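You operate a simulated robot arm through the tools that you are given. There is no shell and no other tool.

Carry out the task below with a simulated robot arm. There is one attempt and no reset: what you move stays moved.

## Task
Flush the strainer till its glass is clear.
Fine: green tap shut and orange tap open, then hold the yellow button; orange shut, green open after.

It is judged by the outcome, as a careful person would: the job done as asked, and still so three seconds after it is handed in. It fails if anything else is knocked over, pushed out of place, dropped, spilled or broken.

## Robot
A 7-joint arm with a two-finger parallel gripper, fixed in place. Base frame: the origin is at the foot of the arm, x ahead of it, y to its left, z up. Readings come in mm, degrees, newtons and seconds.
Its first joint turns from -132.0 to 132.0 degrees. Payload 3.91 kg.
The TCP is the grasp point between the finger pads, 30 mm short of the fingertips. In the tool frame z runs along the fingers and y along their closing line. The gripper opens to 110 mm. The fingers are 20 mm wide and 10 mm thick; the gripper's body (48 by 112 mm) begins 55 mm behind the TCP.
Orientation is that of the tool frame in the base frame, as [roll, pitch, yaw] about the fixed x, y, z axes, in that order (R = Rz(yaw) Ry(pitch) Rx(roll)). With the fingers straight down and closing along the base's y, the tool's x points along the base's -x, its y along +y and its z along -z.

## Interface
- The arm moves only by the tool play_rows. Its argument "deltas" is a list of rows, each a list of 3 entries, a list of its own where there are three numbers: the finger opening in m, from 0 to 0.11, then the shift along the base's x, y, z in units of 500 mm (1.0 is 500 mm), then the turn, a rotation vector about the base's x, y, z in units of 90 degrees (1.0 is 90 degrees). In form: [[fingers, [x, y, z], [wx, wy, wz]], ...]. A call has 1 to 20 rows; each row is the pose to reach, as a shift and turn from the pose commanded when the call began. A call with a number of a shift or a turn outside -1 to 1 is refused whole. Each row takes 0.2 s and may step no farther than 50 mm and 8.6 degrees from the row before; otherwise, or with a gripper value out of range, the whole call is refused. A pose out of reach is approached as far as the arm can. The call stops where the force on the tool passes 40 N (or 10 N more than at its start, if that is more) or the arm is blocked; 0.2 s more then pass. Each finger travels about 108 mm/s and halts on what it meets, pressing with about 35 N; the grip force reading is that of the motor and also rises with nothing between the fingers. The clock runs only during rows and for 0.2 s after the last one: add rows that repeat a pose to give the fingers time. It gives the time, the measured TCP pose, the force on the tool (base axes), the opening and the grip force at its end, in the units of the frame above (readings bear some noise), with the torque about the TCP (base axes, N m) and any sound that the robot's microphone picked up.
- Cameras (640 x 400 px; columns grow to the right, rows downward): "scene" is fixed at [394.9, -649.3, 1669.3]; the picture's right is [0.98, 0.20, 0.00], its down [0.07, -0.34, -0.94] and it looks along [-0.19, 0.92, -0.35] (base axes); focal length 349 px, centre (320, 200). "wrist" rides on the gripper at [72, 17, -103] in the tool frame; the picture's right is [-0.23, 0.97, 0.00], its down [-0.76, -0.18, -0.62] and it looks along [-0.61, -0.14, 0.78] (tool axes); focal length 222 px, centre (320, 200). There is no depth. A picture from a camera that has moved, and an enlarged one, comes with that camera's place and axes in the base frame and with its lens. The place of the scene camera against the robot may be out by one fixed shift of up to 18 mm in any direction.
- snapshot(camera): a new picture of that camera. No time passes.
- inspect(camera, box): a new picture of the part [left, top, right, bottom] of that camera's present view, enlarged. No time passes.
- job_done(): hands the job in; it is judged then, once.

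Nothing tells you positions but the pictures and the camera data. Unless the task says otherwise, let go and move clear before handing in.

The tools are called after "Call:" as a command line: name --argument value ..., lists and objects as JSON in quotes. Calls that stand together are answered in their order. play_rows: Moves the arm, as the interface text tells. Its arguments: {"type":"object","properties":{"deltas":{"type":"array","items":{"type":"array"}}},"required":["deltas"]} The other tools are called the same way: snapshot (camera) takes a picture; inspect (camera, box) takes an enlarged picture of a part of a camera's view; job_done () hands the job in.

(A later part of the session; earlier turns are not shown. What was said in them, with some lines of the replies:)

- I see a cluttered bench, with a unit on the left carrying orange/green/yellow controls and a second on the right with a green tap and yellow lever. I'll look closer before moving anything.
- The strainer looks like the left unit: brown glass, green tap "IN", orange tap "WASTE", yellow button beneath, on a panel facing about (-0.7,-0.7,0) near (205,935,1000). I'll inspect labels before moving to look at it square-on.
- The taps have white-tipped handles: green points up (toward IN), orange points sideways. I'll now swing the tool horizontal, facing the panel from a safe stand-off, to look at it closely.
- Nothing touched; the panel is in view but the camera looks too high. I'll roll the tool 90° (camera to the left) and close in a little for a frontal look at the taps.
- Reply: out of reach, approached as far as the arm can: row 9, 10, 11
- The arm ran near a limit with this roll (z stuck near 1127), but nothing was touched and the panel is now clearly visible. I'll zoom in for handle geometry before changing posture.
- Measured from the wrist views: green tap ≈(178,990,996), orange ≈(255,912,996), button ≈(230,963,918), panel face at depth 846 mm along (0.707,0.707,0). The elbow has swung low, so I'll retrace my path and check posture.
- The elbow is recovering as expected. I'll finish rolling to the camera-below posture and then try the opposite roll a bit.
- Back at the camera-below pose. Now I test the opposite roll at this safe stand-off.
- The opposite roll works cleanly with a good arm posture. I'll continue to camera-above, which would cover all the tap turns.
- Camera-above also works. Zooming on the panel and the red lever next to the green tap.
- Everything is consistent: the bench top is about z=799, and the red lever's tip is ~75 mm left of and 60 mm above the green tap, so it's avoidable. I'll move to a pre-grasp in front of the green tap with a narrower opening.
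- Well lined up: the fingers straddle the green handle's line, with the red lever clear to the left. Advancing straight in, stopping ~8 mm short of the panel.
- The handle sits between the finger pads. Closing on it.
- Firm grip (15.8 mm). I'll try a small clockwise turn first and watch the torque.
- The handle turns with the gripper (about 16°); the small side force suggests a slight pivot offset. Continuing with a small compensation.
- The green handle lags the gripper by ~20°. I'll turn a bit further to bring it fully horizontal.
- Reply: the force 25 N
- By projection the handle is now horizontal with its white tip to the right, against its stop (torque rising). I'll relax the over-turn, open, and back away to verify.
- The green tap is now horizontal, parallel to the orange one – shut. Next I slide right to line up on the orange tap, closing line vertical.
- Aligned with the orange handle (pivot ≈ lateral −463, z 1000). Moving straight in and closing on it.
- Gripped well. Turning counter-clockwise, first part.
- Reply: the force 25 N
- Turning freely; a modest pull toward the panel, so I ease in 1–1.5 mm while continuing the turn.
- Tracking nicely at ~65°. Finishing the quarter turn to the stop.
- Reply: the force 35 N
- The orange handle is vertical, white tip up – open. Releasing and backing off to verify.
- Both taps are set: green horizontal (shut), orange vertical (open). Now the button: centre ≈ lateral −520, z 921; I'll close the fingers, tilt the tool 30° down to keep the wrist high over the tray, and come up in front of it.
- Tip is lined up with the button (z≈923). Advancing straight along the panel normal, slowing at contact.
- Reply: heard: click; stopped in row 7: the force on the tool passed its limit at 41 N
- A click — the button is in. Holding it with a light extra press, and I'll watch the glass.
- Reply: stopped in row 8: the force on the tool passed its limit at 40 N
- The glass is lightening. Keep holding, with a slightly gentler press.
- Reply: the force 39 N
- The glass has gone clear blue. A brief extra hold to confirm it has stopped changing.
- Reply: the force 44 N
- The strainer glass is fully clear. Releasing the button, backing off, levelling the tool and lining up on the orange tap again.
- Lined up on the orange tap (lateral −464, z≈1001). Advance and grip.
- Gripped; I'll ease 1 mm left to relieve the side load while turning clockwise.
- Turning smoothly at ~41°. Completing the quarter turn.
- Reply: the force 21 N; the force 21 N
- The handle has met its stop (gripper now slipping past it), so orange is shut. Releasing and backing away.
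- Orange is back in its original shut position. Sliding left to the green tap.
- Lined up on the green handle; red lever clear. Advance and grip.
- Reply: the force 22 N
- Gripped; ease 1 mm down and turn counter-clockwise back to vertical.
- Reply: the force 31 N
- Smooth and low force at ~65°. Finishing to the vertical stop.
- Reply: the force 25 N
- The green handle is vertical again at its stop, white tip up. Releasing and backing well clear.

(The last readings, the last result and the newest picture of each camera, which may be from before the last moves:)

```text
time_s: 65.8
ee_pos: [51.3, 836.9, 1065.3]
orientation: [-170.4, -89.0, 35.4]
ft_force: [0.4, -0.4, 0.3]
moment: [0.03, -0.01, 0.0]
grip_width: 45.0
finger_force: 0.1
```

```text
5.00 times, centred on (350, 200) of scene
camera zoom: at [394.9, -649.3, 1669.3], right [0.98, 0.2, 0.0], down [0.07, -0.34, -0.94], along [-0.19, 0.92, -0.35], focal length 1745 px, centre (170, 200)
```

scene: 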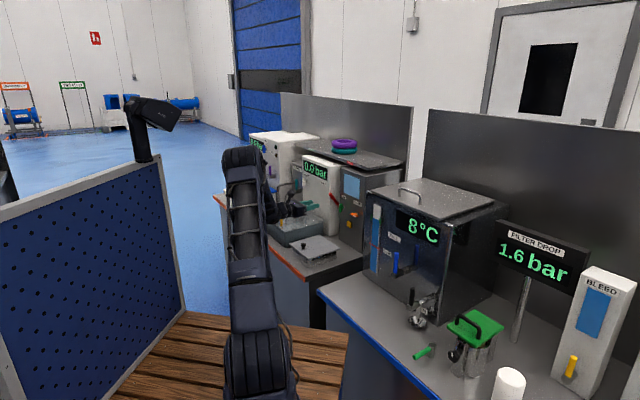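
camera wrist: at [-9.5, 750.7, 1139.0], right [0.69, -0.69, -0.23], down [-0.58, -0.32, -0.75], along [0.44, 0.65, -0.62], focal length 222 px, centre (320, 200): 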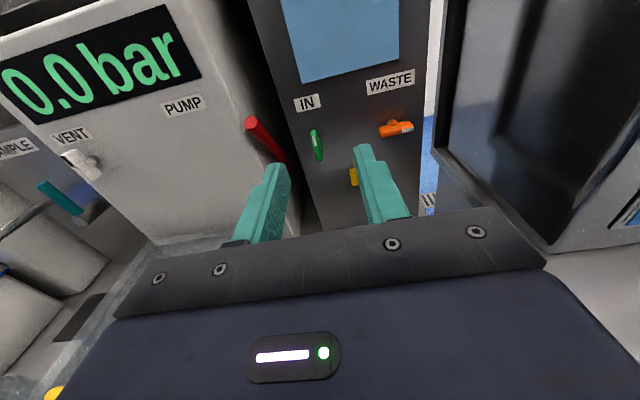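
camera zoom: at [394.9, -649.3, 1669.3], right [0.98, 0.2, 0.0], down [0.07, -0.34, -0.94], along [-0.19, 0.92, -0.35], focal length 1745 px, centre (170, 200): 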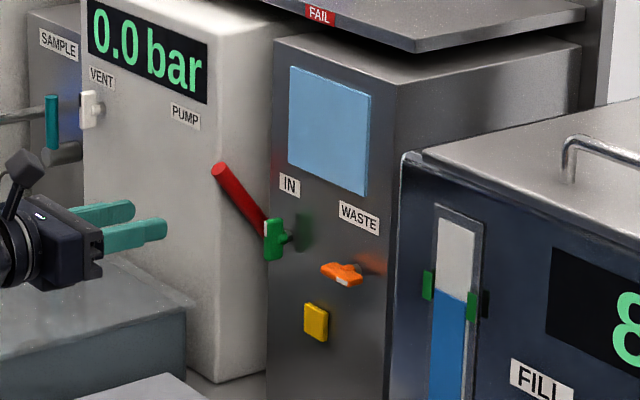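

Glass clear, orange shut, green open, button released. One check that the surroundings are undisturbed.

Call:
inspect --camera "scene" --box '[205, 120, 365, 290]'

Call:
inspect --camera "wrist" --box '[270, 0, 430, 190]'

```text
2.35 times, centred on (285, 205) of scene
camera zoom: at [394.9, -649.3, 1669.3], right [0.98, 0.2, 0.0], down [0.07, -0.34, -0.94], along [-0.19, 0.92, -0.35], focal length 821 px, centre (402, 188)
```

zoom: 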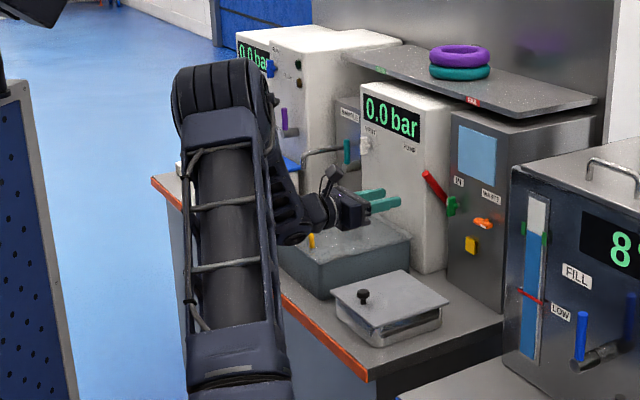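

```text
2.11 times, centred on (350, 95) of wrist
camera zoom: at [-9.5, 750.7, 1139.0], right [0.69, -0.69, -0.23], down [-0.58, -0.32, -0.75], along [0.44, 0.65, -0.62], focal length 468 px, centre (257, 421)
```

zoom: 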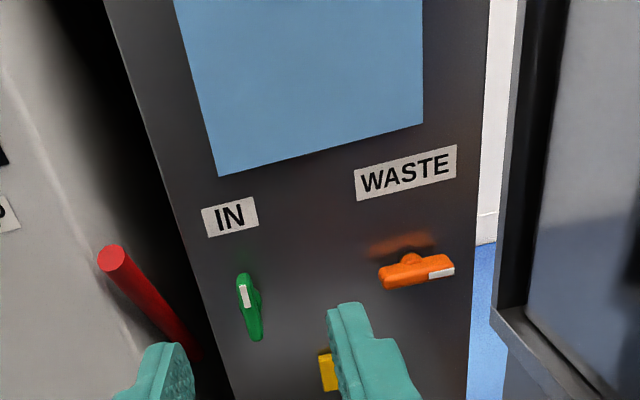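

The glass is clear, green is vertical (open) and orange is horizontal (shut). The arm is clear of everything and nothing else has moved, so I'm handing in.

Call:
job_done

```text
The job is handed in.
```

The strainer is flushed and its glass has gone from brown to clear, and it stayed clear after I let go of the button.

I shut the green tap (IN) and opened the orange tap (WASTE). I then held the yellow button until the glass stopped changing, about five seconds in all. While I held it, the force limit stopped the arm twice, but the press carried on and the glass kept clearing.

Afterwards I shut the orange tap and opened the green one. Both handles are back where they started, with green vertical and orange horizontal. In the final pictures nothing else looked moved or spilled, and the arm was backed off from the panel when I handed in.

I took a vertical handle to mean open and a horizontal one to mean shut. The panel doesn't mark this, but the glass clearing fits it.
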